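You operate a simulated robot arm through the tools that you are given. There is no shell and no other tool. Be economical: measure what you need, move in short steps, check, and stop when the job is done.

Carry out the task below with a simulated robot arm. There is one attempt and no reset: what you move stays moved.

TASK
Put the red shaker on the drip tray. Then take the mango chunk and leave it in the teal tub.

It is judged by the outcome, as a careful person would: the job done as asked, and still so three seconds after it is handed in. It fails if anything else is knocked over, pushed out of place, dropped, spilled or broken.

THE ROBOT
A 7-joint arm with a two-finger parallel gripper, fixed in place. Base frame: the origin is at the foot of the arm, x ahead of it, y to its left, z up; the work surface is at about z = 0.88. Lengths are in m, angles in degrees, forces in N, time in s.
With the tool pointing down near the work surface it reaches from about 0.24 to 0.68 m from the base axis. Its first joint turns from -66.0 to 66.0 degrees. Payload 2.4 kg.
Tool frame: the origin (TCP) lies between the finger pads and is the grasp point; the fingertips stand 0.03 m ahead of it; z points along the fingers, y is the line along which they close. The gripper opens to 0.094 m. The fingers are 0.028 m wide and 0.01 m thick; the gripper's body (0.05 by 0.096 m) begins 0.055 m behind the TCP.
Orientation is told as [roll, pitch, yaw] about the base's x, y, z axes, in that order, counted from this pose: with the fingers straight down and closing along the base's y, the tool's x points along the base's -x, its y along +y and its z along -z.

THE INTERFACE
- The arm moves only by the tool apply_moves. Its argument "series" is one flat list of numbers, 7 for each row, row after row: the shift along the tool's x, y, z in m, then the turn, a rotation vector about the tool's x, y, z in degrees, then the opening in per cent of the stroke, from 0 (shut) to 100 (fully open). In form: [tx, ty, tz, ax, ay, az, gripper, tx, ty, tz, ax, ay, az, gripper, ...]. A call has 1 to 8 rows; each row shifts and turns the commanded pose from where the row before left it, along the tool's axes as they then stand. A row lasts 0.2 s, in which the tool goes at most 0.05 m and 8.6 degrees; a call with a longer step from one row to the next is refused whole, and so is a gripper value outside its range. A pose out of reach is approached as far as the arm can. The call stops where the force on the tool passes 40 N (or 10 N more than at its start, if that is more) or the arm is blocked; 0.2 s more then pass. The fingers move at their own pace (about 0.153 m/s each) and stop on an object; they squeeze with about 27 N. The grip force told is the motor's: it shows also when the fingers shut on nothing. Time passes only in rows, and 0.2 s behind the last, so rows that do not move let the fingers close. It gives the time, the measured TCP pose, the force on the tool (base axes), the opening and the grip force at its end, in the units of the frame above (readings bear some noise), and new pictures: "pictures" is both (left out), scene, wrist or none.
- Cameras (640 x 400 px; columns grow to the right, rows downward): "scene" is fixed at [0.0189, 0.4644, 1.4612]; the picture's right is [-0.83, -0.56, 0.00], its down [-0.26, 0.39, -0.88] and it looks along [0.49, -0.73, -0.47] (base axes); focal length 324 px, centre (320, 200). "wrist" rides on the gripper at [-0.037, 0, -0.058] in the tool frame; the picture's right is [0.00, -1.00, 0.00], its down [0.97, 0.00, -0.24] and it looks along [0.24, 0.00, 0.97] (tool axes); focal length 218 px, centre (320, 200).
- measure_at(camera, pixels): for up to 12 pixels [column, row] of the newest picture of that camera ("zoom" is the newest enlarged one), the place [x, y, z] in the base frame of the surface seen there, good to about 0.002 m, but the place of the scene camera against the robot may be out by one fixed shift of up to 0.018 m in any direction. No time passes.
- zoom(camera, box): a new picture of the part [left, top, right, bottom] of that camera's present view, enlarged. No time passes.
- finish_job(): hands the job in; it is judged then, once.

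Work in short steps. Measure before you move; look again where a grasp or a placing could have gone wrong, and mend it. You have 80 turns and 120 pictures in all, the two below and enlarged ones among them. Open the gripper and draw the arm clear of the work before you hand the job in, unless the task says otherwise; then end with one line.

The tools are called by a JSON object that holds its "method" and its "body". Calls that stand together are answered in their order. apply_moves: Moves the arm, as the interface text tells. Its arguments: {"type":"object","properties":{"series":{"type":"array"},"pictures":{"type":"string","enum":["both","scene","wrist","none"]}},"required":["series"]} The other tools are called the same way: measure_at (camera, pixels) gives the place of the surface under pixels of a picture; zoom (camera, box) takes an enlarged picture of a part of a camera's view; finish_job () hands the job in.

At the start:

```text
clock: 0.0
ee_pos: [0.3181, -0.1279, 1.2702]
ee_rot: [0.0, -0.1, 0.0]
force: [-0.6, -0.6, 0.2]
gripper_width: 0.0938
grip_force: 0.0
```

scene: 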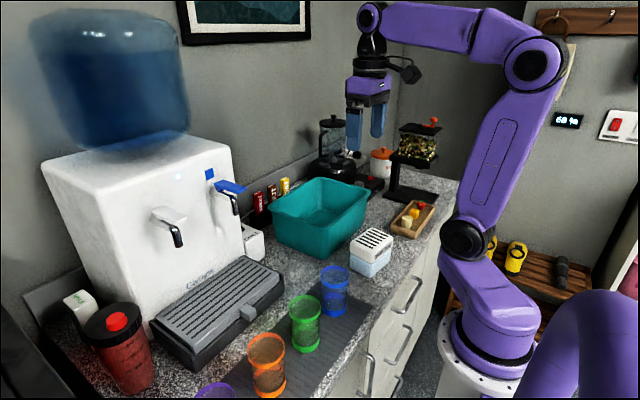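
wrist: 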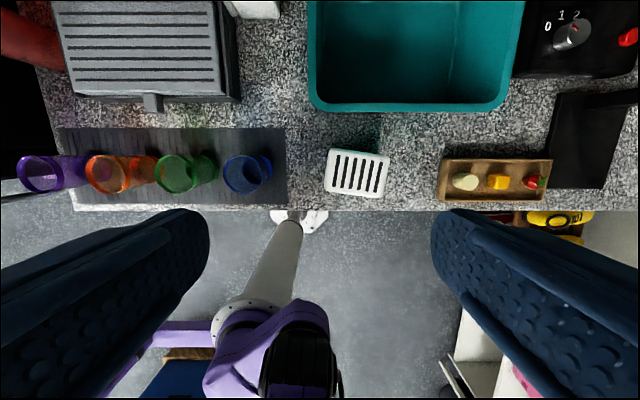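

The red shaker is at scene (120,345), the drip tray at (220,305), and the tub at (320,215). The wooden tray with the chunks is at (412,218). I'll measure these and enlarge the views.

{"method": "measure_at", "body": {"camera": "scene", "pixels": [[116, 321], [100, 325], [135, 318], [125, 360], [128, 388], [155, 372], [190, 325], [250, 275], [217, 300], [180, 350], [270, 300], [248, 313]]}}

{"method": "measure_at", "body": {"camera": "wrist", "pixels": [[497, 182], [465, 181], [532, 182], [497, 200], [497, 165], [415, 50], [415, 106], [317, 50], [140, 50], [30, 35], [60, 60], [225, 85]]}}

{"method": "zoom", "body": {"camera": "scene", "box": [40, 240, 300, 400]}}

{"method": "zoom", "body": {"camera": "wrist", "box": [420, 130, 580, 230]}}

```text
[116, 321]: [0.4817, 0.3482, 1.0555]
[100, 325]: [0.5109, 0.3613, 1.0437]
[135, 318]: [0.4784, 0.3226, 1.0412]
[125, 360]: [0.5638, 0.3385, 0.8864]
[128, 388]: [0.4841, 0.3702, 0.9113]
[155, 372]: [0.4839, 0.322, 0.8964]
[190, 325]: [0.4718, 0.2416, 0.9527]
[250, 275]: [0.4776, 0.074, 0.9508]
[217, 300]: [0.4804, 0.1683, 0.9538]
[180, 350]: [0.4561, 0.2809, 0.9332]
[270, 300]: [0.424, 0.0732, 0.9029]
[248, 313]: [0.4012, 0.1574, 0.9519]
```

```text
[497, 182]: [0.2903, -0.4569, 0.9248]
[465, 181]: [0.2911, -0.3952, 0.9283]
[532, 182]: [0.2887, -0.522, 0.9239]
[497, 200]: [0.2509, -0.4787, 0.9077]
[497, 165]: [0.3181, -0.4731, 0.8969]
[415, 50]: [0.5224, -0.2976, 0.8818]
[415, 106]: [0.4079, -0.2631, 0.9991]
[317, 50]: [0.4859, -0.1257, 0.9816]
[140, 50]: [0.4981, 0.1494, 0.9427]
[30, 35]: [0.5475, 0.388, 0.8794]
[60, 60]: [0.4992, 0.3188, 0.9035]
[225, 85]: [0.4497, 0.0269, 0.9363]
```

```text
2.46 times, centred on (170, 320) of scene
```

zoom: 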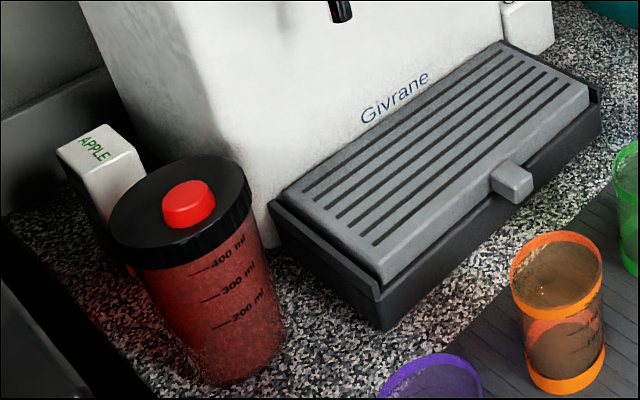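

```text
4.00 times, centred on (500, 180) of wrist
```

zoom: 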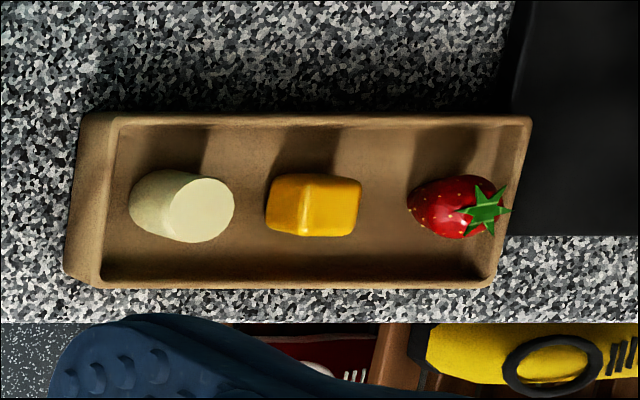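

I need a closer look at the shaker, taps and tray. First I measure the lid edges and taps in the scene picture, then the arm goes to that side.

{"method": "measure_at", "body": {"camera": "scene", "pixels": [[88, 333], [140, 316], [112, 307], [112, 345], [178, 240], [165, 218], [240, 190], [235, 210], [157, 333], [210, 260], [250, 200], [117, 316]]}}

{"method": "apply_moves", "body": {"series": [0, 0.05, 0, 0, 0, 0, 100, 0, 0.05, 0, 0, 0, 0, 100, 0, 0.05, 0, 0, 0, 0, 100, 0, 0.05, 0, 0, 0, 0, 100, 0, 0.05, 0, 0, 0, 0, 100, 0, 0.05, 0, 0, 0, 0, 100, 0, 0.05, 0, 0, 0, 0, 100]}}

```text
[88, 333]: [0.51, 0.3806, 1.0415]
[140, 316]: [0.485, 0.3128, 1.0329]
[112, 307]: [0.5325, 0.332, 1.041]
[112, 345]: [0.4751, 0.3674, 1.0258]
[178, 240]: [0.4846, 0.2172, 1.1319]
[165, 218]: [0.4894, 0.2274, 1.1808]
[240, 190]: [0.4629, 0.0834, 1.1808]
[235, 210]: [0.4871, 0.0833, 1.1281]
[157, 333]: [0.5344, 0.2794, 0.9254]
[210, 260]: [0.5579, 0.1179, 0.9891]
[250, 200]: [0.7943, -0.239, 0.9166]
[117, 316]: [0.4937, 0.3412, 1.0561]
```

```text
clock: 1.6
ee_pos: [0.317, 0.219, 1.2698]
ee_rot: [-0.1, 0.0, 0.0]
force: [-0.5, -0.6, 0.4]
gripper_width: 0.094
grip_force: 0.0
```

scene: 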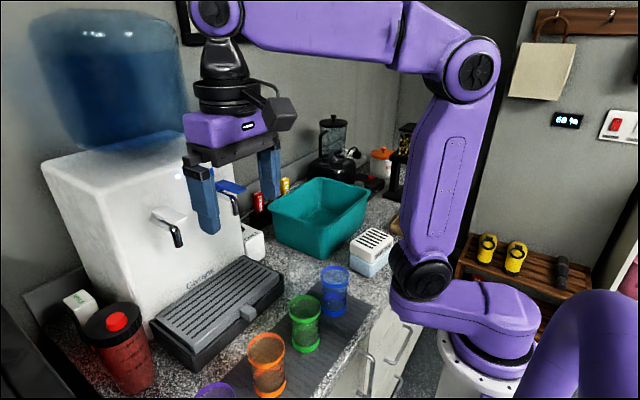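
wrist: 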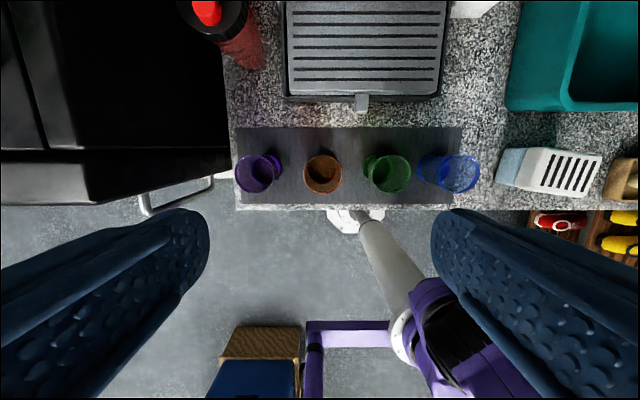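

The shaker is at the top of the wrist view (215,15). I move toward it to see its lid directly.

{"method": "apply_moves", "body": {"series": [-0.04, 0.03, 0, 0, 0, 0, 100, -0.04, 0.03, 0, 0, 0, 0, 100, -0.02, 0.02, 0, 0, 0, 0, 100, 0, 0, 0, 0, 0, 0, 100]}}

```text
clock: 2.6
ee_pos: [0.4176, 0.2992, 1.272]
ee_rot: [0.0, -0.1, 0.0]
force: [-0.2, 0.2, -0.1]
gripper_width: 0.0939
grip_force: 0.1
```

scene: 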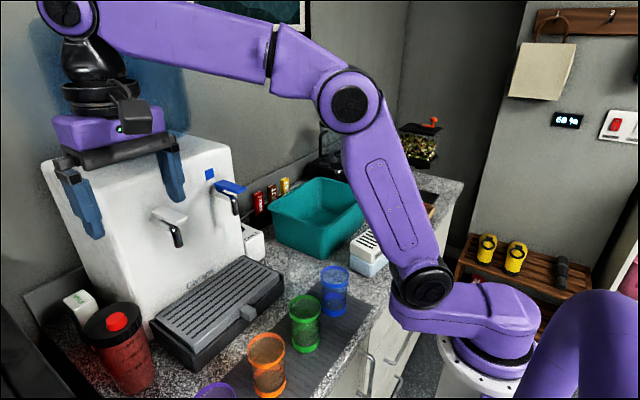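
wrist: 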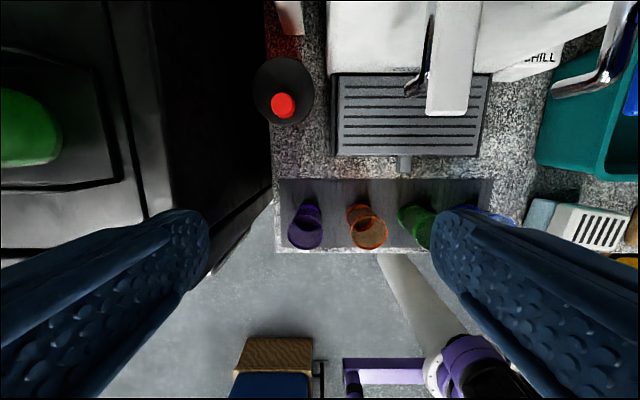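

{"method": "measure_at", "body": {"camera": "wrist", "pixels": [[283, 105], [258, 92], [311, 92], [283, 62], [300, 75], [265, 115], [405, 110], [340, 80], [340, 150], [480, 150], [415, 90], [448, 100]]}}

{"method": "zoom", "body": {"camera": "wrist", "box": [230, 20, 390, 120]}}

```text
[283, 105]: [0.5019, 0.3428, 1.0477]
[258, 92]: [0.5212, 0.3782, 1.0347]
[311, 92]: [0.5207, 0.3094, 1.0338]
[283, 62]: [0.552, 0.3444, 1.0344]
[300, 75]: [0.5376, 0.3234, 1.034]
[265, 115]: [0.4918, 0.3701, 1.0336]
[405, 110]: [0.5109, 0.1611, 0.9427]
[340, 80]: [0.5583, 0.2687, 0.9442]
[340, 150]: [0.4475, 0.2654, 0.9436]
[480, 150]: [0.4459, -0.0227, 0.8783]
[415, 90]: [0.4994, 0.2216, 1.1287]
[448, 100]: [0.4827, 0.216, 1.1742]
```

```text
4.00 times, centred on (310, 70) of wrist
```

zoom: 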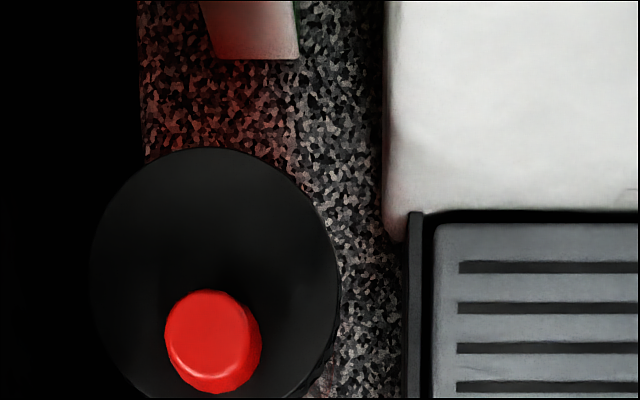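

The lid is centred near (0.517, 0.344) and about 0.081 across. I measure the taps, the dispenser side and the black object on the left for clearance.

{"method": "measure_at", "body": {"camera": "wrist", "pixels": [[329, 60], [230, 90], [262, 140], [150, 90], [468, 113], [430, 113], [410, 95], [560, 92], [632, 110], [400, 153], [400, 165], [345, 157]]}}

{"method": "zoom", "body": {"camera": "wrist", "box": [320, 0, 640, 200]}}

{"method": "measure_at", "body": {"camera": "scene", "pixels": [[20, 340], [152, 212], [185, 218], [173, 225], [178, 245], [245, 188], [215, 186], [234, 213], [105, 352], [150, 335], [110, 370], [122, 393]]}}

```text
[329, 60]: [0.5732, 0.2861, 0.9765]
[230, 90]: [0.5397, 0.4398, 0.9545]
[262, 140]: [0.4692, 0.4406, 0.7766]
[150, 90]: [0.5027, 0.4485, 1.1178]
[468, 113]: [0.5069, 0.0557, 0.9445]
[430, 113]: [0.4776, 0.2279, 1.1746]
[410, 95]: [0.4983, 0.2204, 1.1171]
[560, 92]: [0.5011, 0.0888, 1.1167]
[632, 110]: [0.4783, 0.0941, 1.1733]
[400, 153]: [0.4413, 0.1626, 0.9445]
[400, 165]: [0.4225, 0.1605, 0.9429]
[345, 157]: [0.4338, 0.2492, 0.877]
```

```text
2.00 times, centred on (480, 100) of wrist
```

zoom: 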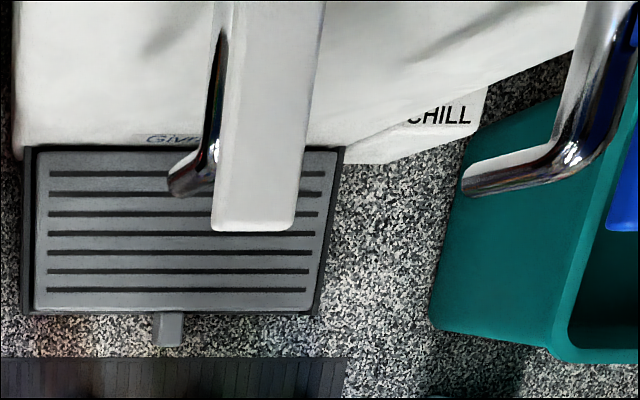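

```text
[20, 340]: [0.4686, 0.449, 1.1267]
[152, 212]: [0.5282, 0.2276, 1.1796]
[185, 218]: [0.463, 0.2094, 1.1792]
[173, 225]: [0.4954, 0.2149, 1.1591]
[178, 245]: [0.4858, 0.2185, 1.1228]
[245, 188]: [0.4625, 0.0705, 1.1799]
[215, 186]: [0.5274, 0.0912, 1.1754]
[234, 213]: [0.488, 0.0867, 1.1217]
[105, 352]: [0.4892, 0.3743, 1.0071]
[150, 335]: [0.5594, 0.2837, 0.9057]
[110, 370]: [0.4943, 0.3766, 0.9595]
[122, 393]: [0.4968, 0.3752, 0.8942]
```

The black unit starts at y≥0.44 and the tap levers at x≥0.468, z≈1.17. I'll grip the lid with the tool tilted 30° so the hand stays in front of the taps, and go to a pre-grasp pose first.

{"method": "apply_moves", "body": {"series": [0, 0.0112, 0, 0, -7.5, 0, 100, 0, 0.0112, 0, 0, -7.5, 0, 100, 0, 0.0112, 0, 0, -7.5, 0, 100, 0, 0.0112, 0, 0, -7.5, 0, 100, 0.0133, 0, 0.0373, 0, 0, 0, 100, 0.0133, 0, 0.0373, 0, 0, 0, 100, 0.0133, 0, 0.0373, 0, 0, 0, 100, 0, 0, 0, 0, 0, 0, 100]}}

```text
clock: 4.4
ee_pos: [0.4395, 0.3493, 1.1544]
ee_rot: [0.1, -30.1, 0.0]
force: [-0.8, 0.1, 0.4]
gripper_width: 0.0942
grip_force: 0.1
```

scene: 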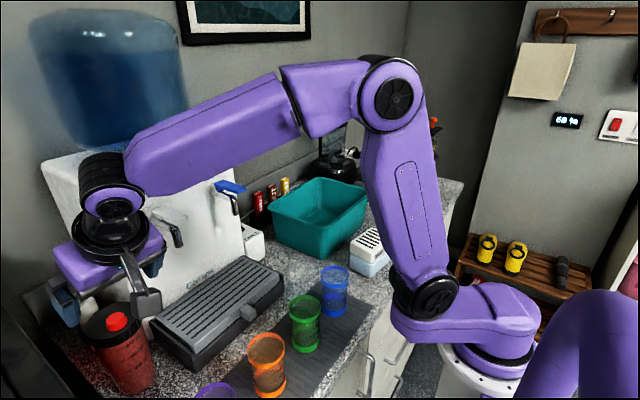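
wrist: 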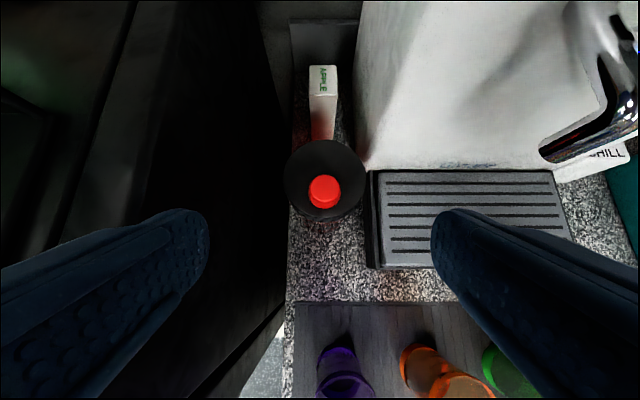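

{"method": "measure_at", "body": {"camera": "wrist", "pixels": [[290, 182], [360, 182], [325, 145], [325, 215], [300, 205], [350, 205], [324, 188], [300, 155], [350, 155], [287, 182], [363, 182], [324, 219]]}}

{"method": "zoom", "body": {"camera": "wrist", "box": [260, 120, 400, 240]}}

```text
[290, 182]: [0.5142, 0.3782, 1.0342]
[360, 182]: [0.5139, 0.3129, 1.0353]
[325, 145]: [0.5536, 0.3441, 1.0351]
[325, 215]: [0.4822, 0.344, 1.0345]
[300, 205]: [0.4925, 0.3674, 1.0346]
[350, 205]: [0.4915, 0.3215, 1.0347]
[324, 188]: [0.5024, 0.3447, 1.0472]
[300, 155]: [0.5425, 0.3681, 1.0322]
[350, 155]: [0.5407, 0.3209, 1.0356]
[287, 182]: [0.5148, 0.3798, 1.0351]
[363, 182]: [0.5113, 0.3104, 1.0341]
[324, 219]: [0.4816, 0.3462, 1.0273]
```

```text
3.33 times, centred on (330, 180) of wrist
```

zoom: 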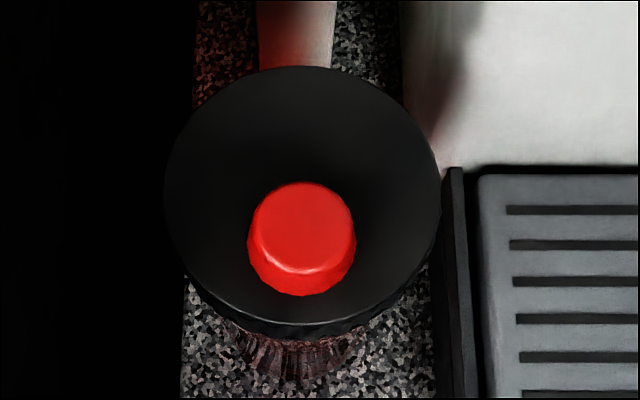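

The lid is centred at (0.518, 0.345), diameter about 0.078. I correct y and go in along the tool axis, stopping short to check the straddle.

{"method": "apply_moves", "body": {"series": [0, -0.0035, 0.03, 0, 0, 0, 100, 0, 0, 0.03, 0, 0, 0, 100, 0, 0, 0.03, 0, 0, 0, 100, 0, 0, 0, 0, 0, 0, 100]}}

```text
clock: 5.4
ee_pos: [0.487, 0.3419, 1.0765]
ee_rot: [0.1, -30.1, 0.0]
force: [0.1, 0.6, -0.4]
gripper_width: 0.0941
grip_force: 0.1
```

scene: 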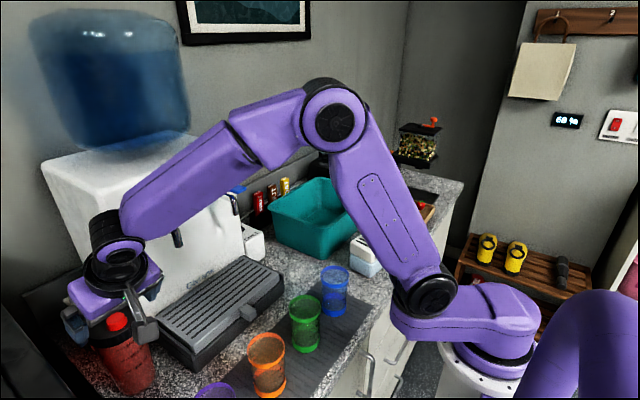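
wrist: 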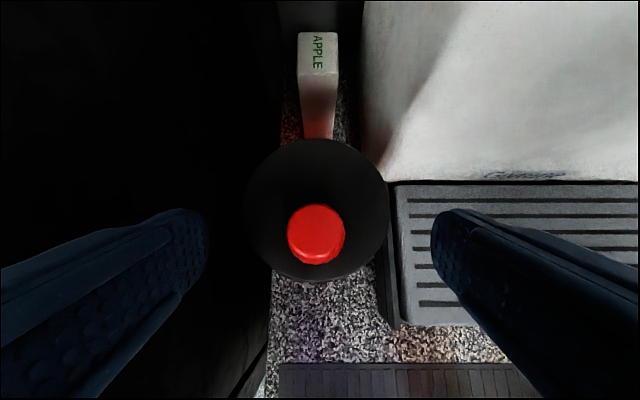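

The lid (centre column ~317) is midway between the fingers at 209 and 431. I continue down to z≈1.022 and close.

{"method": "apply_moves", "body": {"series": [0, 0.001, 0.022, 0, 0, 0, 100, 0, 0, 0.021, 0, 0, 0, 100, 0, 0, 0.02, 0, 0, 0, 100, 0, 0, 0, 0, 0, 0, 100, 0, 0, 0, 0, 0, 0, 50, 0, 0, 0, 0, 0, 0, 50, 0, 0, 0, 0, 0, 0, 50]}}

```text
clock: 7.0
ee_pos: [0.5153, 0.3443, 1.0229]
ee_rot: [0.0, -30.0, 0.0]
force: [0.7, 0.7, -0.8]
gripper_width: 0.0803
grip_force: 27.2
```

scene: 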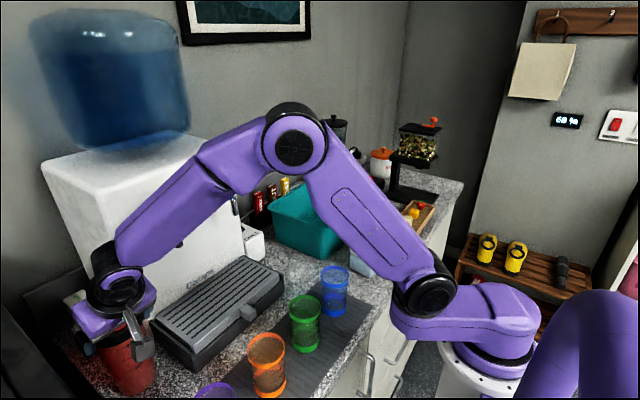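
wrist: 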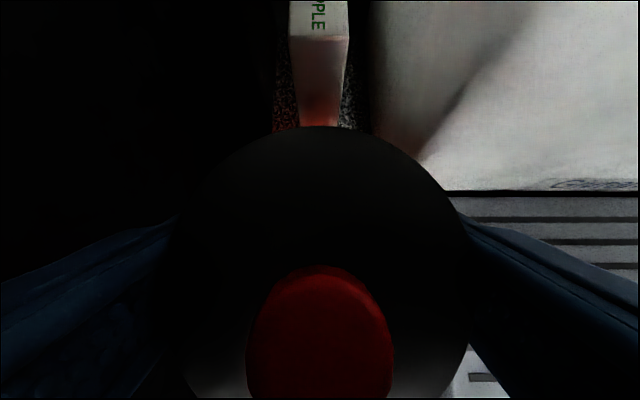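

The lid is gripped at 0.080 with 27 N. I lift straight up and check that it holds.

{"method": "apply_moves", "body": {"series": [-0.005, 0, -0.00866, 0, 0, 0, 50, -0.01, 0, -0.0173, 0, 0, 0, 50, -0.01, 0, -0.0173, 0, 0, 0, 50, -0.01, 0, -0.0173, 0, 0, 0, 50, -0.006, 0, -0.0104, 0, 0, 0, 50, 0, 0, 0, 0, 0, 0, 50], "pictures": "scene"}}

{"method": "measure_at", "body": {"camera": "scene", "pixels": [[268, 336], [252, 346], [268, 350], [305, 298], [308, 310], [335, 270], [340, 280], [215, 388], [247, 315], [120, 388], [150, 375]]}}

```text
clock: 8.4
ee_pos: [0.5164, 0.343, 1.1029]
ee_rot: [0.0, -30.1, 0.0]
force: [-0.2, 0.7, -0.1]
gripper_width: 0.0802
grip_force: 26.9
```

scene: 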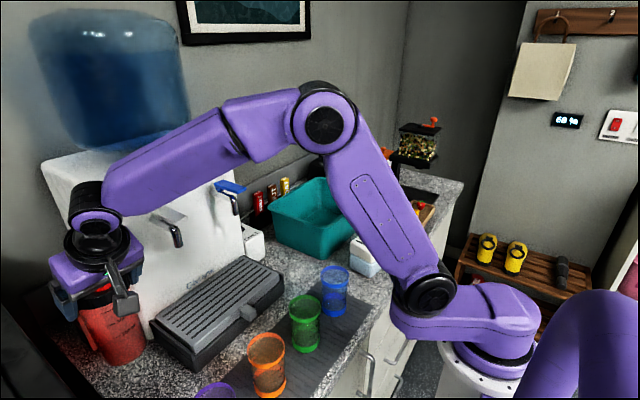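

```text
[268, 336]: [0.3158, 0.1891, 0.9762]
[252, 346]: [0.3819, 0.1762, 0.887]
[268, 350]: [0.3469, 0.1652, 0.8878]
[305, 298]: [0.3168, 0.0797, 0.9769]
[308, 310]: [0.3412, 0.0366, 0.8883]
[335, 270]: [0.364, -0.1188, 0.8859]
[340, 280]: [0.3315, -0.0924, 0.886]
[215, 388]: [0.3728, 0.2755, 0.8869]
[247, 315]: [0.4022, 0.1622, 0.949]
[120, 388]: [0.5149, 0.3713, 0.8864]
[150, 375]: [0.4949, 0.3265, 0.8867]
```

The shaker is lifted clear. I draw it back to x≈0.43 ahead of the taps, then move sideways to y≈0.153.

{"method": "apply_moves", "body": {"series": [0.0245, 0, -0.0142, 0, 0, 0, 50, 0.0245, 0, -0.0142, 0, 0, 0, 50, 0.0245, 0, -0.0142, 0, 0, 0, 50, 0, -0.03, 0, 0, 0, 0, 50, 0, -0.04, 0, 0, 0, 0, 50, 0, -0.04, 0, 0, 0, 0, 50, 0, -0.04, 0, 0, 0, 0, 50, 0, -0.04, 0, 0, 0, 0, 50]}}

```text
clock: 10.2
ee_pos: [0.4344, 0.1513, 1.1026]
ee_rot: [0.1, -30.1, 0.0]
force: [-1.3, -0.8, -1.5]
gripper_width: 0.0803
grip_force: 27.3
```

scene: 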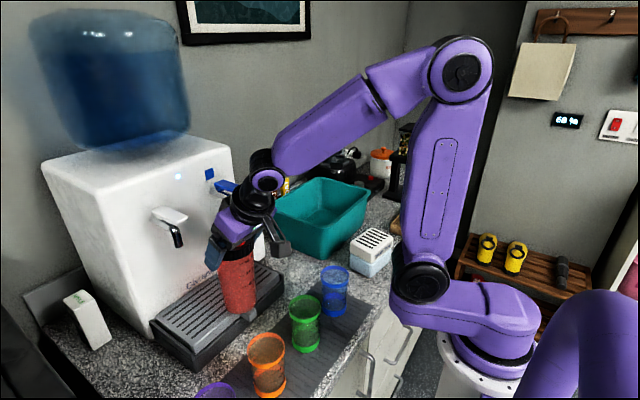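
wrist: 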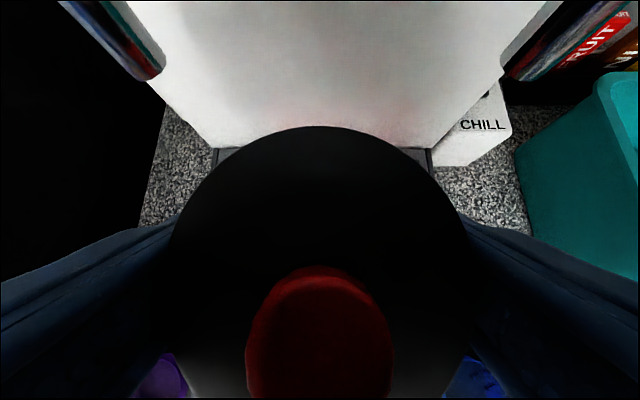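

The shaker is over the front of the tray, midway between the taps. I lower slightly, move it in 0.041 m, and look before setting down.

{"method": "apply_moves", "body": {"series": [0.003, 0.003, 0.0052, 0, 0, 0, 50, -0.0118, 0, 0.0068, 0, 0, 0, 50, -0.0118, 0, 0.0068, 0, 0, 0, 50, -0.0118, 0, 0.0068, 0, 0, 0, 50, 0, 0, 0, 0, 0, 0, 50]}}

{"method": "zoom", "body": {"camera": "scene", "box": [140, 170, 340, 350]}}

```text
clock: 11.4
ee_pos: [0.4732, 0.1562, 1.0959]
ee_rot: [0.1, -30.1, 0.0]
force: [0.6, -0.5, -1.0]
gripper_width: 0.0804
grip_force: 27.0
```

scene: 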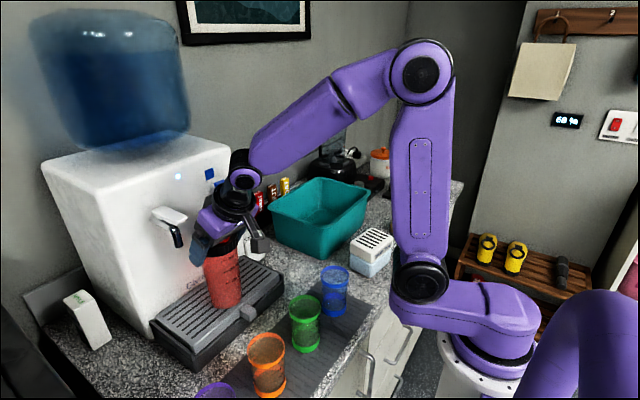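
wrist: 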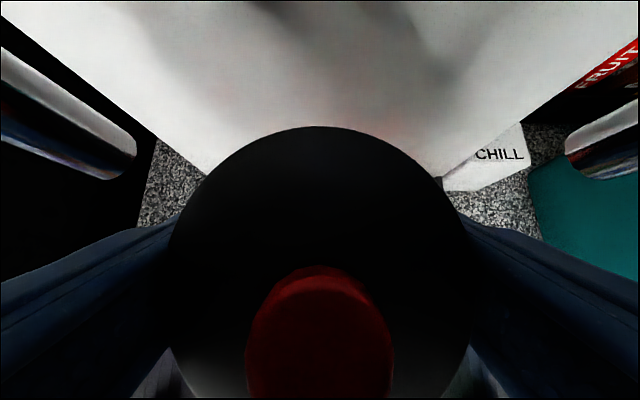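

```text
2.22 times, centred on (240, 260) of scene
```

zoom: 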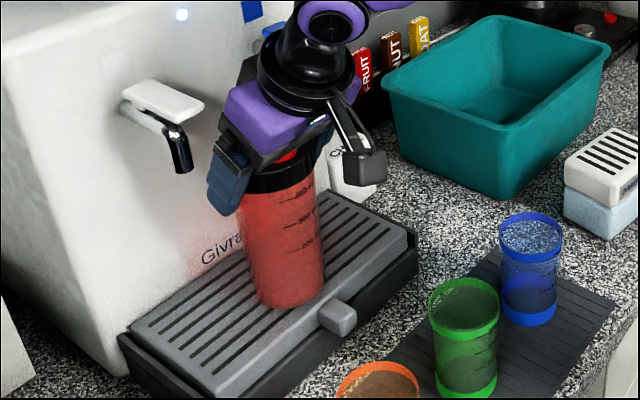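

The base sits over the grid near its front edge. I shift it 0.008 m further in and lower gently onto the tray.

{"method": "apply_moves", "body": {"series": [-0.0069, 0, 0.004, 0, 0, 0, 50, 0.00125, 0, 0.00217, 0, 0, 0, 50, 0.00125, 0, 0.00217, 0, 0, 0, 50, 0.00075, 0, 0.0013, 0, 0, 0, 50, 0, 0, 0, 0, 0, 0, 50], "pictures": "none"}}

```text
clock: 12.6
ee_pos: [0.4796, 0.1574, 1.0902]
ee_rot: [-0.1, -30.1, -0.1]
force: [-0.7, -0.1, -1.9]
gripper_width: 0.0801
grip_force: 26.9
```

{"method": "apply_moves", "body": {"series": [0.0005, 0, 0.00087, 0, 0, 0, 50, 0.0005, 0, 0.00087, 0, 0, 0, 50, 0, 0, 0, 0, 0, 0, 50], "pictures": "none"}}

```text
clock: 13.4
ee_pos: [0.4804, 0.1565, 1.089]
ee_rot: [0.1, -30.1, 0.0]
force: [0.9, 0.3, 0.9]
gripper_width: 0.0802
grip_force: 26.4
```

{"method": "apply_moves", "body": {"series": [0.0005, 0, 0.00087, 0, 0, 0, 50, 0, 0, 0, 0, 0, 0, 50], "pictures": "scene"}}

{"method": "zoom", "body": {"camera": "scene", "box": [180, 220, 280, 320]}}

```text
clock: 14.0
ee_pos: [0.4814, 0.1571, 1.0889]
ee_rot: [0.0, -30.0, 0.0]
force: [-1.4, -0.6, 5.5]
gripper_width: 0.0802
grip_force: 27.2
```

scene: 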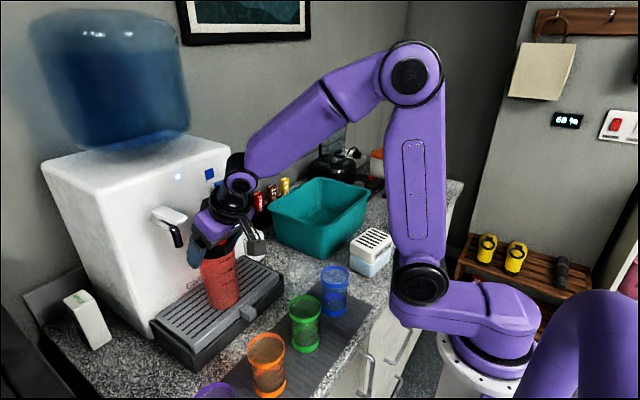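

```text
4.00 times, centred on (230, 270) of scene
```

zoom: 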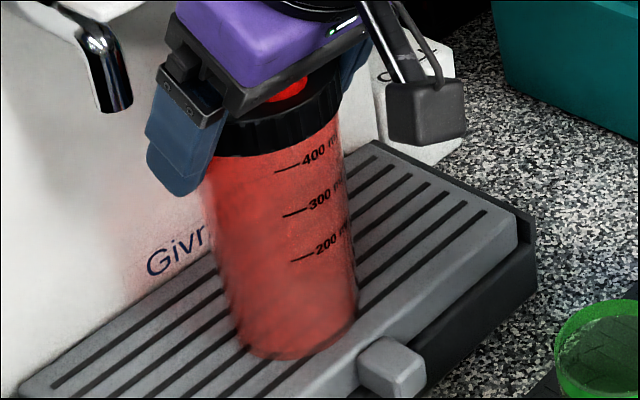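

Contact is felt (5.5 N up) and the shaker stands fully on the grid. I open the fingers.

{"method": "apply_moves", "body": {"series": [0, 0, 0, 0, 0, 0, 95, 0, 0, 0, 0, 0, 0, 95]}}

```text
clock: 14.6
ee_pos: [0.4803, 0.1573, 1.0881]
ee_rot: [0.0, -30.1, 0.0]
force: [-0.5, 0.6, 0.3]
gripper_width: 0.0896
grip_force: 0.0
```

scene: 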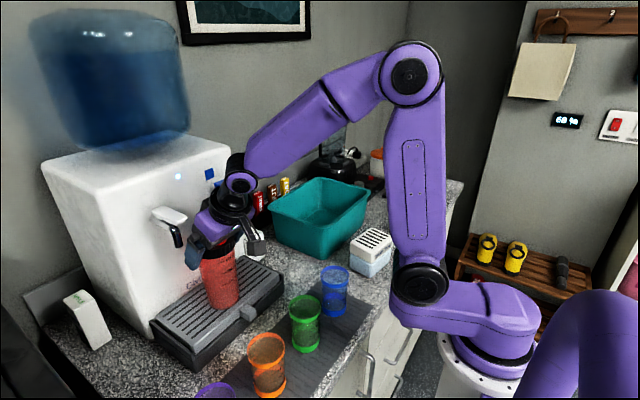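
wrist: 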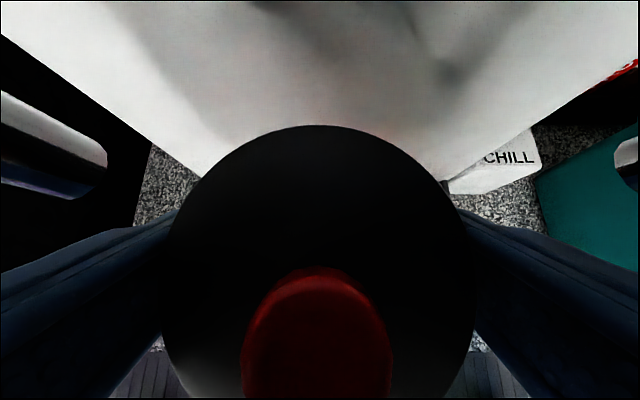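

The fingers are open with gaps on both sides of the lid. I retreat straight back along -x, then rise.

{"method": "apply_moves", "body": {"series": [0.0087, 0, -0.005, 0, 0, 0, 95, 0.0173, 0, -0.01, 0, 0, 0, 95, 0.026, 0, -0.015, 0, 0, 0, 95, 0.026, 0, -0.015, 0, 0, 0, 95, -0.02, 0, -0.0346, 0, 0, 0, 95, -0.02, 0, -0.0346, 0, 0, 0, 95, 0, 0, 0, 0, 0, 0, 95]}}

```text
clock: 16.2
ee_pos: [0.3915, 0.158, 1.1685]
ee_rot: [0.0, -30.1, 0.0]
force: [0.7, 0.8, 0.6]
gripper_width: 0.0891
grip_force: 0.0
```

scene: 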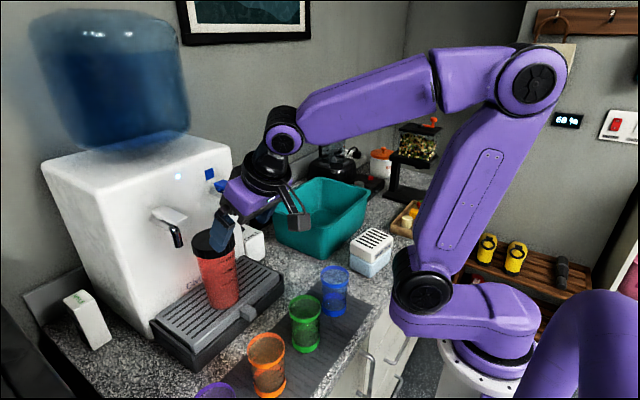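
wrist: 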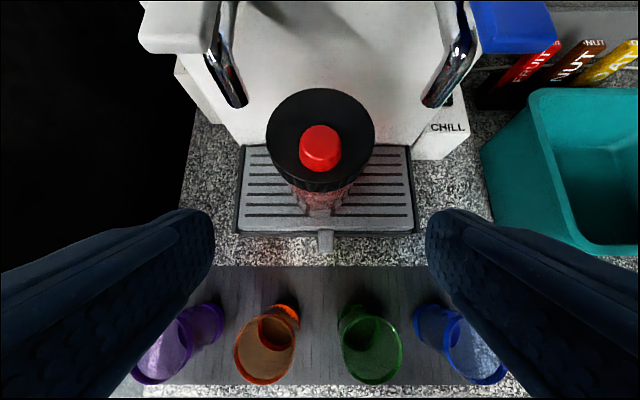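

The shaker stands upright on the tray. I straighten the tool and travel to the right at height toward the food tray.

{"method": "apply_moves", "body": {"series": [0, -0.045, 0, 0, 7.5, 0, 95, 0, -0.045, 0, 0, 7.5, 0, 95, 0, -0.045, 0, 0, 7.5, 0, 95, 0, -0.045, 0, 0, 7.5, 0, 95, 0.02, -0.04, -0.02, 0, 0, 0, 95, 0.02, -0.04, -0.02, 0, 0, 0, 95, 0.02, -0.04, 0, 0, 0, 0, 95, 0.02, -0.04, 0, 0, 0, 0, 95], "pictures": "none"}}

{"method": "apply_moves", "body": {"series": [0.02, -0.04, 0, 0, 0, 0, 70, 0, -0.045, 0, 0, 0, 0, 70, 0, -0.045, 0, 0, 0, 0, 70, 0, -0.045, 0, 0, 0, 0, 70, 0, -0.045, 0, 0, 0, 0, 70, 0, -0.03, 0, 0, 0, 0, 70, 0, 0, 0, 0, 0, 0, 60]}}

```text
clock: 18.0
ee_pos: [0.311, -0.1821, 1.2043]
ee_rot: [0.1, -0.2, 0.1]
force: [0.2, -0.6, 0.5]
gripper_width: 0.0895
grip_force: 0.1
```

```text
clock: 19.6
ee_pos: [0.2869, -0.4345, 1.2085]
ee_rot: [0.0, 0.0, 0.1]
force: [0.9, -0.2, -0.5]
gripper_width: 0.0563
grip_force: 0.0
```

scene: 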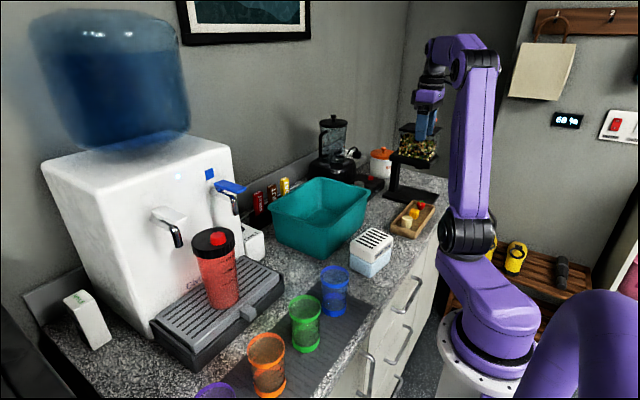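
wrist: 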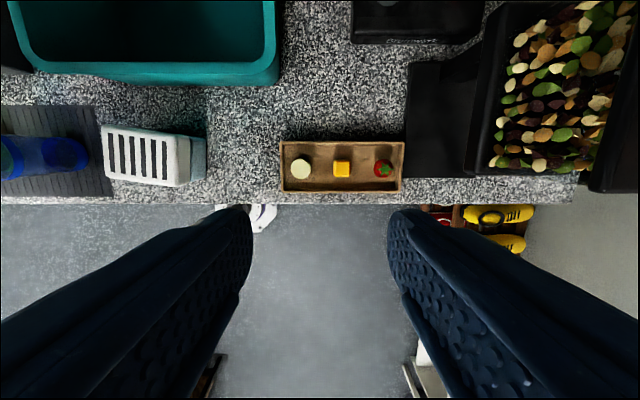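

{"method": "measure_at", "body": {"camera": "wrist", "pixels": [[342, 168], [335, 168], [349, 168], [342, 161], [342, 175], [342, 187], [342, 144], [301, 168], [383, 168], [480, 100], [470, 165], [322, 160]]}}

{"method": "zoom", "body": {"camera": "wrist", "box": [270, 125, 420, 210]}}

```text
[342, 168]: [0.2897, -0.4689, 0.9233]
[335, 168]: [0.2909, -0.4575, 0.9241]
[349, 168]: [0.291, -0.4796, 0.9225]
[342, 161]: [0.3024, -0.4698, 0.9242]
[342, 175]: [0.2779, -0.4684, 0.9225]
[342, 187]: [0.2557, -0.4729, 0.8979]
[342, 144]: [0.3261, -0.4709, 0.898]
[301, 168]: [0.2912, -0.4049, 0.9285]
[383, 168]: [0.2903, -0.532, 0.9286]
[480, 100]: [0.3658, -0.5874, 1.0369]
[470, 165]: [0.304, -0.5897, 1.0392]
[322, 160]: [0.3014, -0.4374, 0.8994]
```

```text
4.27 times, centred on (345, 168) of wrist
```

zoom: 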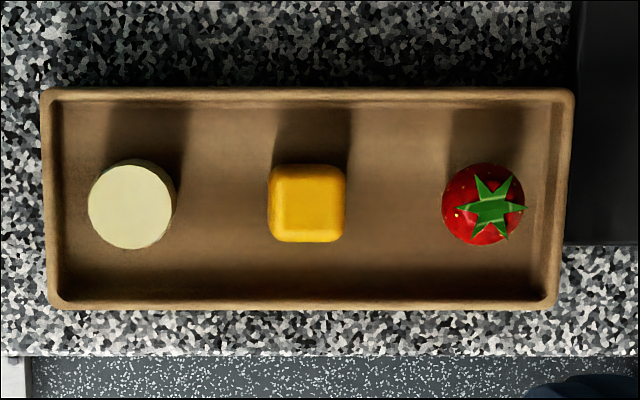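

The mango is centred at (0.290, -0.4685), about 0.029 wide, top at 0.923 with the tray floor at ~0.899. I centre over it with a partial opening and descend partway.

{"method": "apply_moves", "body": {"series": [-0.003, -0.034, 0.02, 0, 0, 0, 57, 0, 0, 0.045, 0, 0, 0, 57, 0, 0, 0.045, 0, 0, 0, 57, 0, 0, 0.045, 0, 0, 0, 57, 0, 0, 0.045, 0, 0, 0, 57, 0, 0, 0.02, 0, 0, 0, 57, 0, 0, 0, 0, 0, 0, 57]}}

```text
clock: 21.2
ee_pos: [0.2951, -0.4695, 0.9866]
ee_rot: [0.0, -0.2, 0.0]
force: [-0.3, -0.8, 0.2]
gripper_width: 0.0535
grip_force: 0.1
```

scene: 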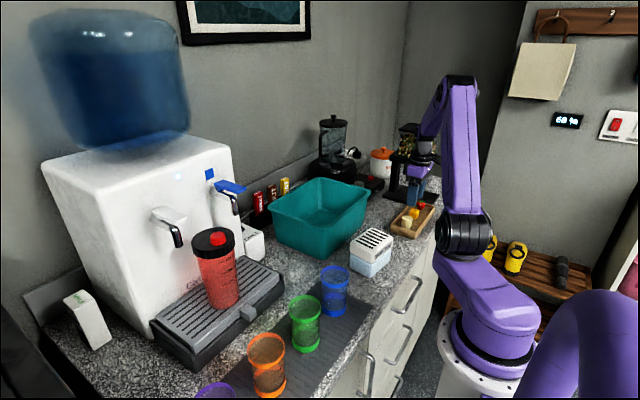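
wrist: 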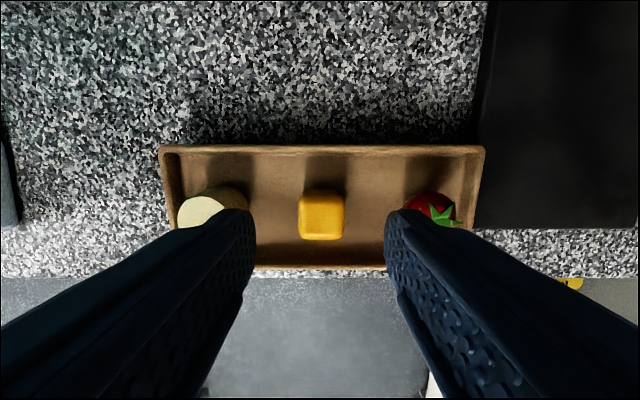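

{"method": "measure_at", "body": {"camera": "wrist", "pixels": [[321, 200], [321, 228], [321, 255], [321, 150], [275, 200], [225, 215], [300, 210], [342, 210], [425, 215], [275, 250], [321, 268]]}}

```text
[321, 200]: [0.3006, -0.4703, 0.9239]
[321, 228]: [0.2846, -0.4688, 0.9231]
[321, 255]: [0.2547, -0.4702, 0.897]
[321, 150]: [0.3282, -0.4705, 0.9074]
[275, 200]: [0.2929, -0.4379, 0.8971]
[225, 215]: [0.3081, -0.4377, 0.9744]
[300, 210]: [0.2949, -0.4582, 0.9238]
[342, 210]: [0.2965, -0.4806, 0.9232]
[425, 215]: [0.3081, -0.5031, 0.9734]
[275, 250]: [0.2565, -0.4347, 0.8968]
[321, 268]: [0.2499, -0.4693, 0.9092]
```

The floor is at 0.897 and the mango is at x≈0.291. I descend so the fingertips stop about 3 mm above the floor, then close.

{"method": "apply_moves", "body": {"series": [0.004, 0, 0.02, 0, 0, 0, 57, 0, 0, 0.02, 0, 0, 0, 57, 0, 0, 0.015, 0, 0, 0, 57, 0, 0, 0, 0, 0, 0, 57, 0, 0, 0, 0, 0, 0, 15, 0, 0, 0, 0, 0, 0, 15, 0, 0, 0, 0, 0, 0, 15]}}

```text
clock: 22.8
ee_pos: [0.2897, -0.4679, 0.9335]
ee_rot: [0.2, -0.1, 0.0]
force: [-0.2, -0.8, 0.4]
gripper_width: 0.0266
grip_force: 27.3
```

scene: 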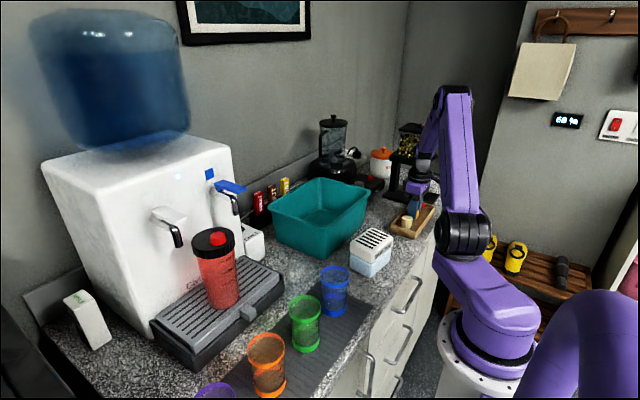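
wrist: 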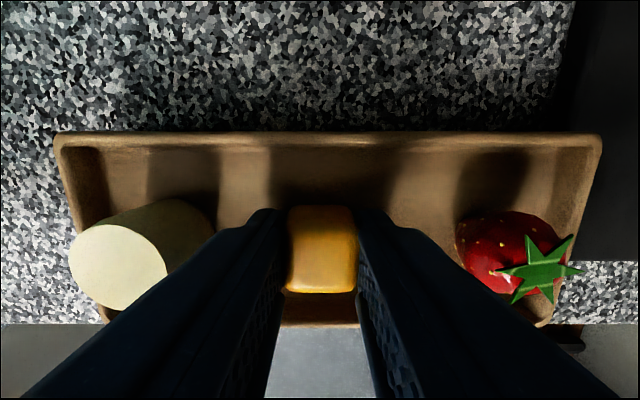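

The mango is gripped at 0.0266. I lift it and carry it toward the tub.

{"method": "apply_moves", "body": {"series": [0, 0, -0.02, 0, 0, 0, 15, 0, 0, -0.04, 0, 0, 0, 15, 0, 0, -0.045, 0, 0, 0, 15, 0, 0, -0.045, 0, 0, 0, 15, -0.02, 0.04, -0.02, 0, 0, 0, 15, -0.02, 0.04, 0, 0, 0, 0, 15, -0.02, 0.04, 0, 0, 0, 0, 15, -0.02, 0.04, 0, 0, 0, 0, 15]}}

```text
clock: 24.6
ee_pos: [0.3644, -0.3059, 1.104]
ee_rot: [0.0, -0.2, 0.1]
force: [0.1, 0.4, -0.4]
gripper_width: 0.0265
grip_force: 27.0
```

scene: 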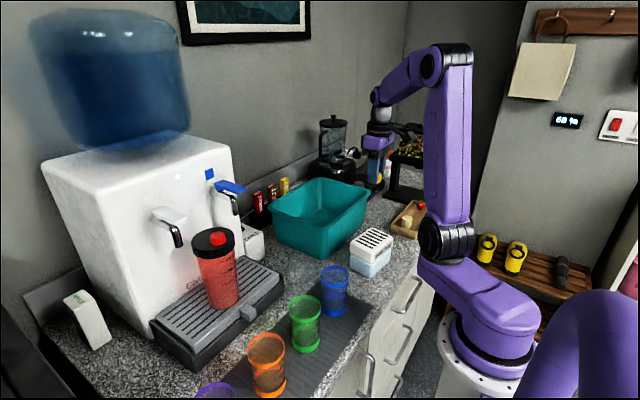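
wrist: 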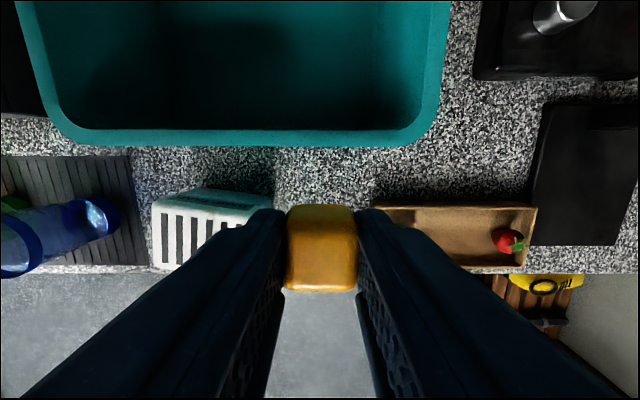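

{"method": "measure_at", "body": {"camera": "wrist", "pixels": [[250, 135], [60, 110], [435, 110], [250, 50], [250, 90], [100, 40], [390, 40], [250, 10], [440, 30], [30, 30]]}}

{"method": "measure_at", "body": {"camera": "scene", "pixels": [[318, 178], [367, 190], [273, 212], [325, 225], [320, 215], [300, 190]]}}

```text
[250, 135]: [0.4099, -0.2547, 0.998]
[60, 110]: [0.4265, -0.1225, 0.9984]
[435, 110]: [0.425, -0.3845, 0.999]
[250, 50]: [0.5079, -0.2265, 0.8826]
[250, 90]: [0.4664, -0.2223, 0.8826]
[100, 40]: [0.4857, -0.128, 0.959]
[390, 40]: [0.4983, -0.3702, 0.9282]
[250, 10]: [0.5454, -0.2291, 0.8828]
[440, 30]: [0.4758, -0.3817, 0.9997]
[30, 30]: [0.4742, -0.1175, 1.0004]
```

```text
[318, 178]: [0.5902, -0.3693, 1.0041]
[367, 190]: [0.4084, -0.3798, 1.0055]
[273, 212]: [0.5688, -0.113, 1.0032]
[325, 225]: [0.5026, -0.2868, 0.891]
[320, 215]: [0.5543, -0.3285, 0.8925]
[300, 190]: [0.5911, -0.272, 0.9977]
```

The tub centre is about (0.50, -0.25) with its floor at 0.883. I move above the centre and lower until the mango is just above the floor.

{"method": "apply_moves", "body": {"series": [-0.045, 0.018, 0, 0, 0, 0, 15, -0.045, 0.018, 0, 0, 0, 0, 15, -0.043, 0.018, 0, 0, 0, 0, 15, 0, 0, 0, 0, 0, 0, 15, 0, 0, 0.045, 0, 0, 0, 15, 0, 0, 0.045, 0, 0, 0, 15, 0, 0, 0.045, 0, 0, 0, 15, 0, 0, 0.03, 0, 0, 0, 15]}}

```text
clock: 26.4
ee_pos: [0.5029, -0.2539, 0.9368]
ee_rot: [-0.1, 0.0, 0.0]
force: [0.2, -0.5, -0.4]
gripper_width: 0.0266
grip_force: 26.9
```

scene: 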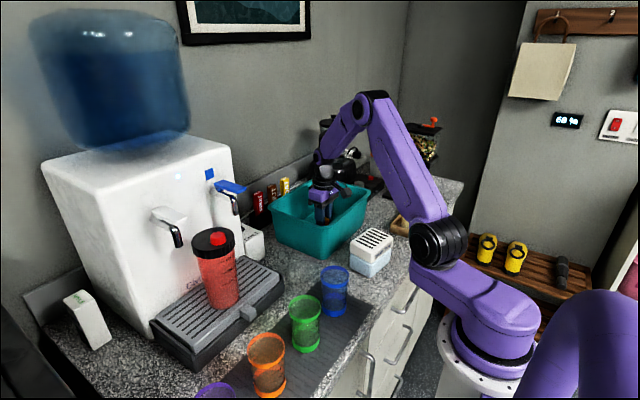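
wrist: 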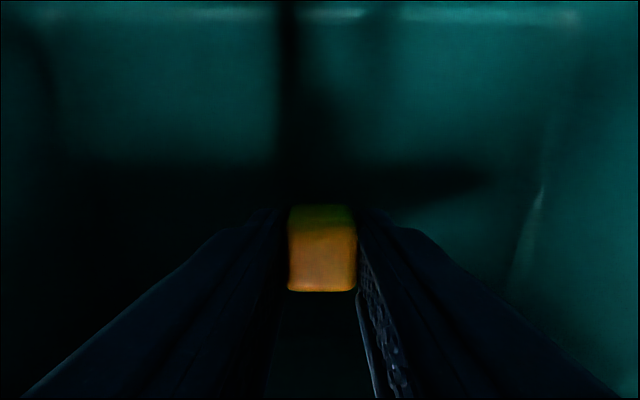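

The TCP is at 0.937, so I lower about 14 mm more, release, and check.

{"method": "apply_moves", "body": {"series": [0, 0, 0.008, 0, 0, 0, 15, 0, 0, 0.004, 0, 0, 0, 15, 0, 0, 0.002, 0, 0, 0, 15, 0, 0, 0, 0, 0, 0, 15, 0, 0, 0, 0, 0, 0, 55, 0, 0, 0, 0, 0, 0, 55], "pictures": "wrist"}}

```text
clock: 27.8
ee_pos: [0.5026, -0.253, 0.9246]
ee_rot: [-0.1, 0.0, 0.0]
force: [-0.1, -0.1, -0.2]
gripper_width: 0.0515
grip_force: 0.0
```

wrist: 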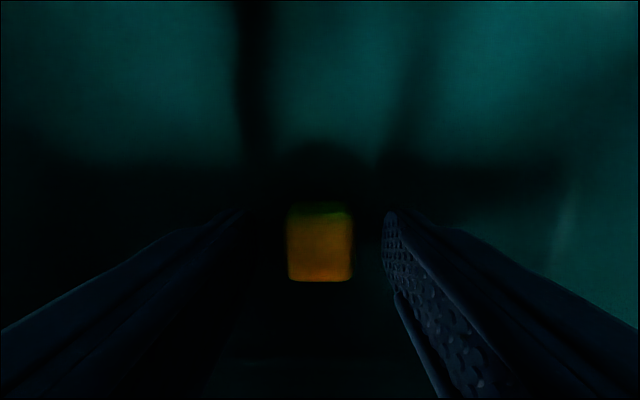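

The mango is released on the tub floor. I rise straight up and draw the arm back clear.

{"method": "apply_moves", "body": {"series": [0, 0, -0.03, 0, 0, 0, 55, 0, 0, -0.045, 0, 0, 0, 55, 0, 0, -0.045, 0, 0, 0, 55, 0, 0, -0.045, 0, 0, 0, 55, 0, 0, -0.045, 0, 0, 0, 55, 0.045, 0, 0, 0, 0, 0, 55, 0.045, 0, 0, 0, 0, 0, 55, 0.045, 0, 0, 0, 0, 0, 55]}}

```text
clock: 29.6
ee_pos: [0.3655, -0.2539, 1.133]
ee_rot: [0.0, 0.0, 0.0]
force: [0.3, 0.7, -0.2]
gripper_width: 0.0519
grip_force: 0.1
```

scene: 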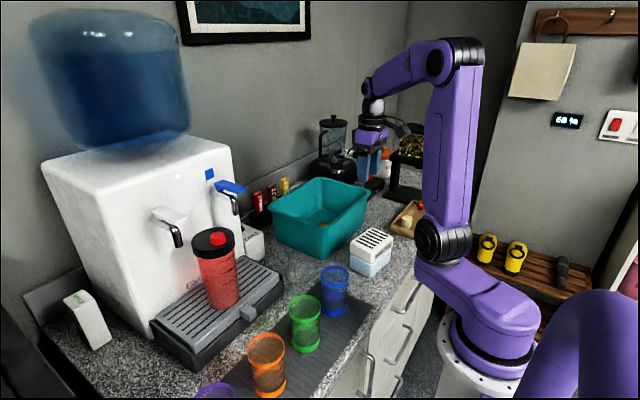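
wrist: 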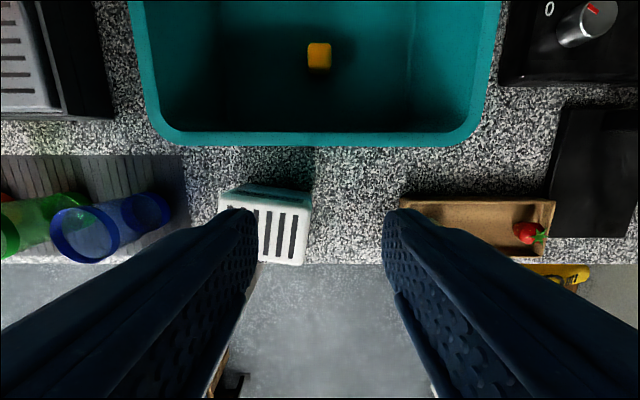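

The mango lies in the tub at wrist (318,57), the shaker stands on the drip tray, and nothing else has moved. I open the gripper fully, raise the arm a little, and hand in.

{"method": "apply_moves", "body": {"series": [0.02, 0, -0.04, 0, 0, 0, 100, 0.02, 0, -0.04, 0, 0, 0, 100, 0, 0, 0, 0, 0, 0, 100], "pictures": "scene"}}

{"method": "finish_job", "body": {}}

```text
clock: 30.4
ee_pos: [0.3235, -0.253, 1.2133]
ee_rot: [0.0, -0.1, -0.1]
force: [-0.1, 0.4, -0.1]
gripper_width: 0.0941
grip_force: 0.0
```

scene: 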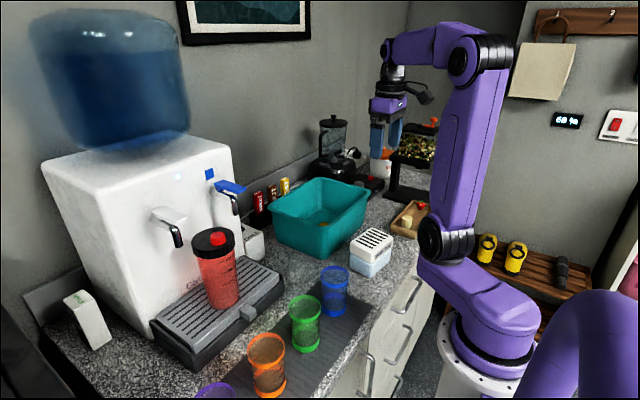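

```text
The job is handed in.
```

The red shaker is standing on the drip tray, the mango chunk is in the teal tub, and the last pictures show nothing else moved.
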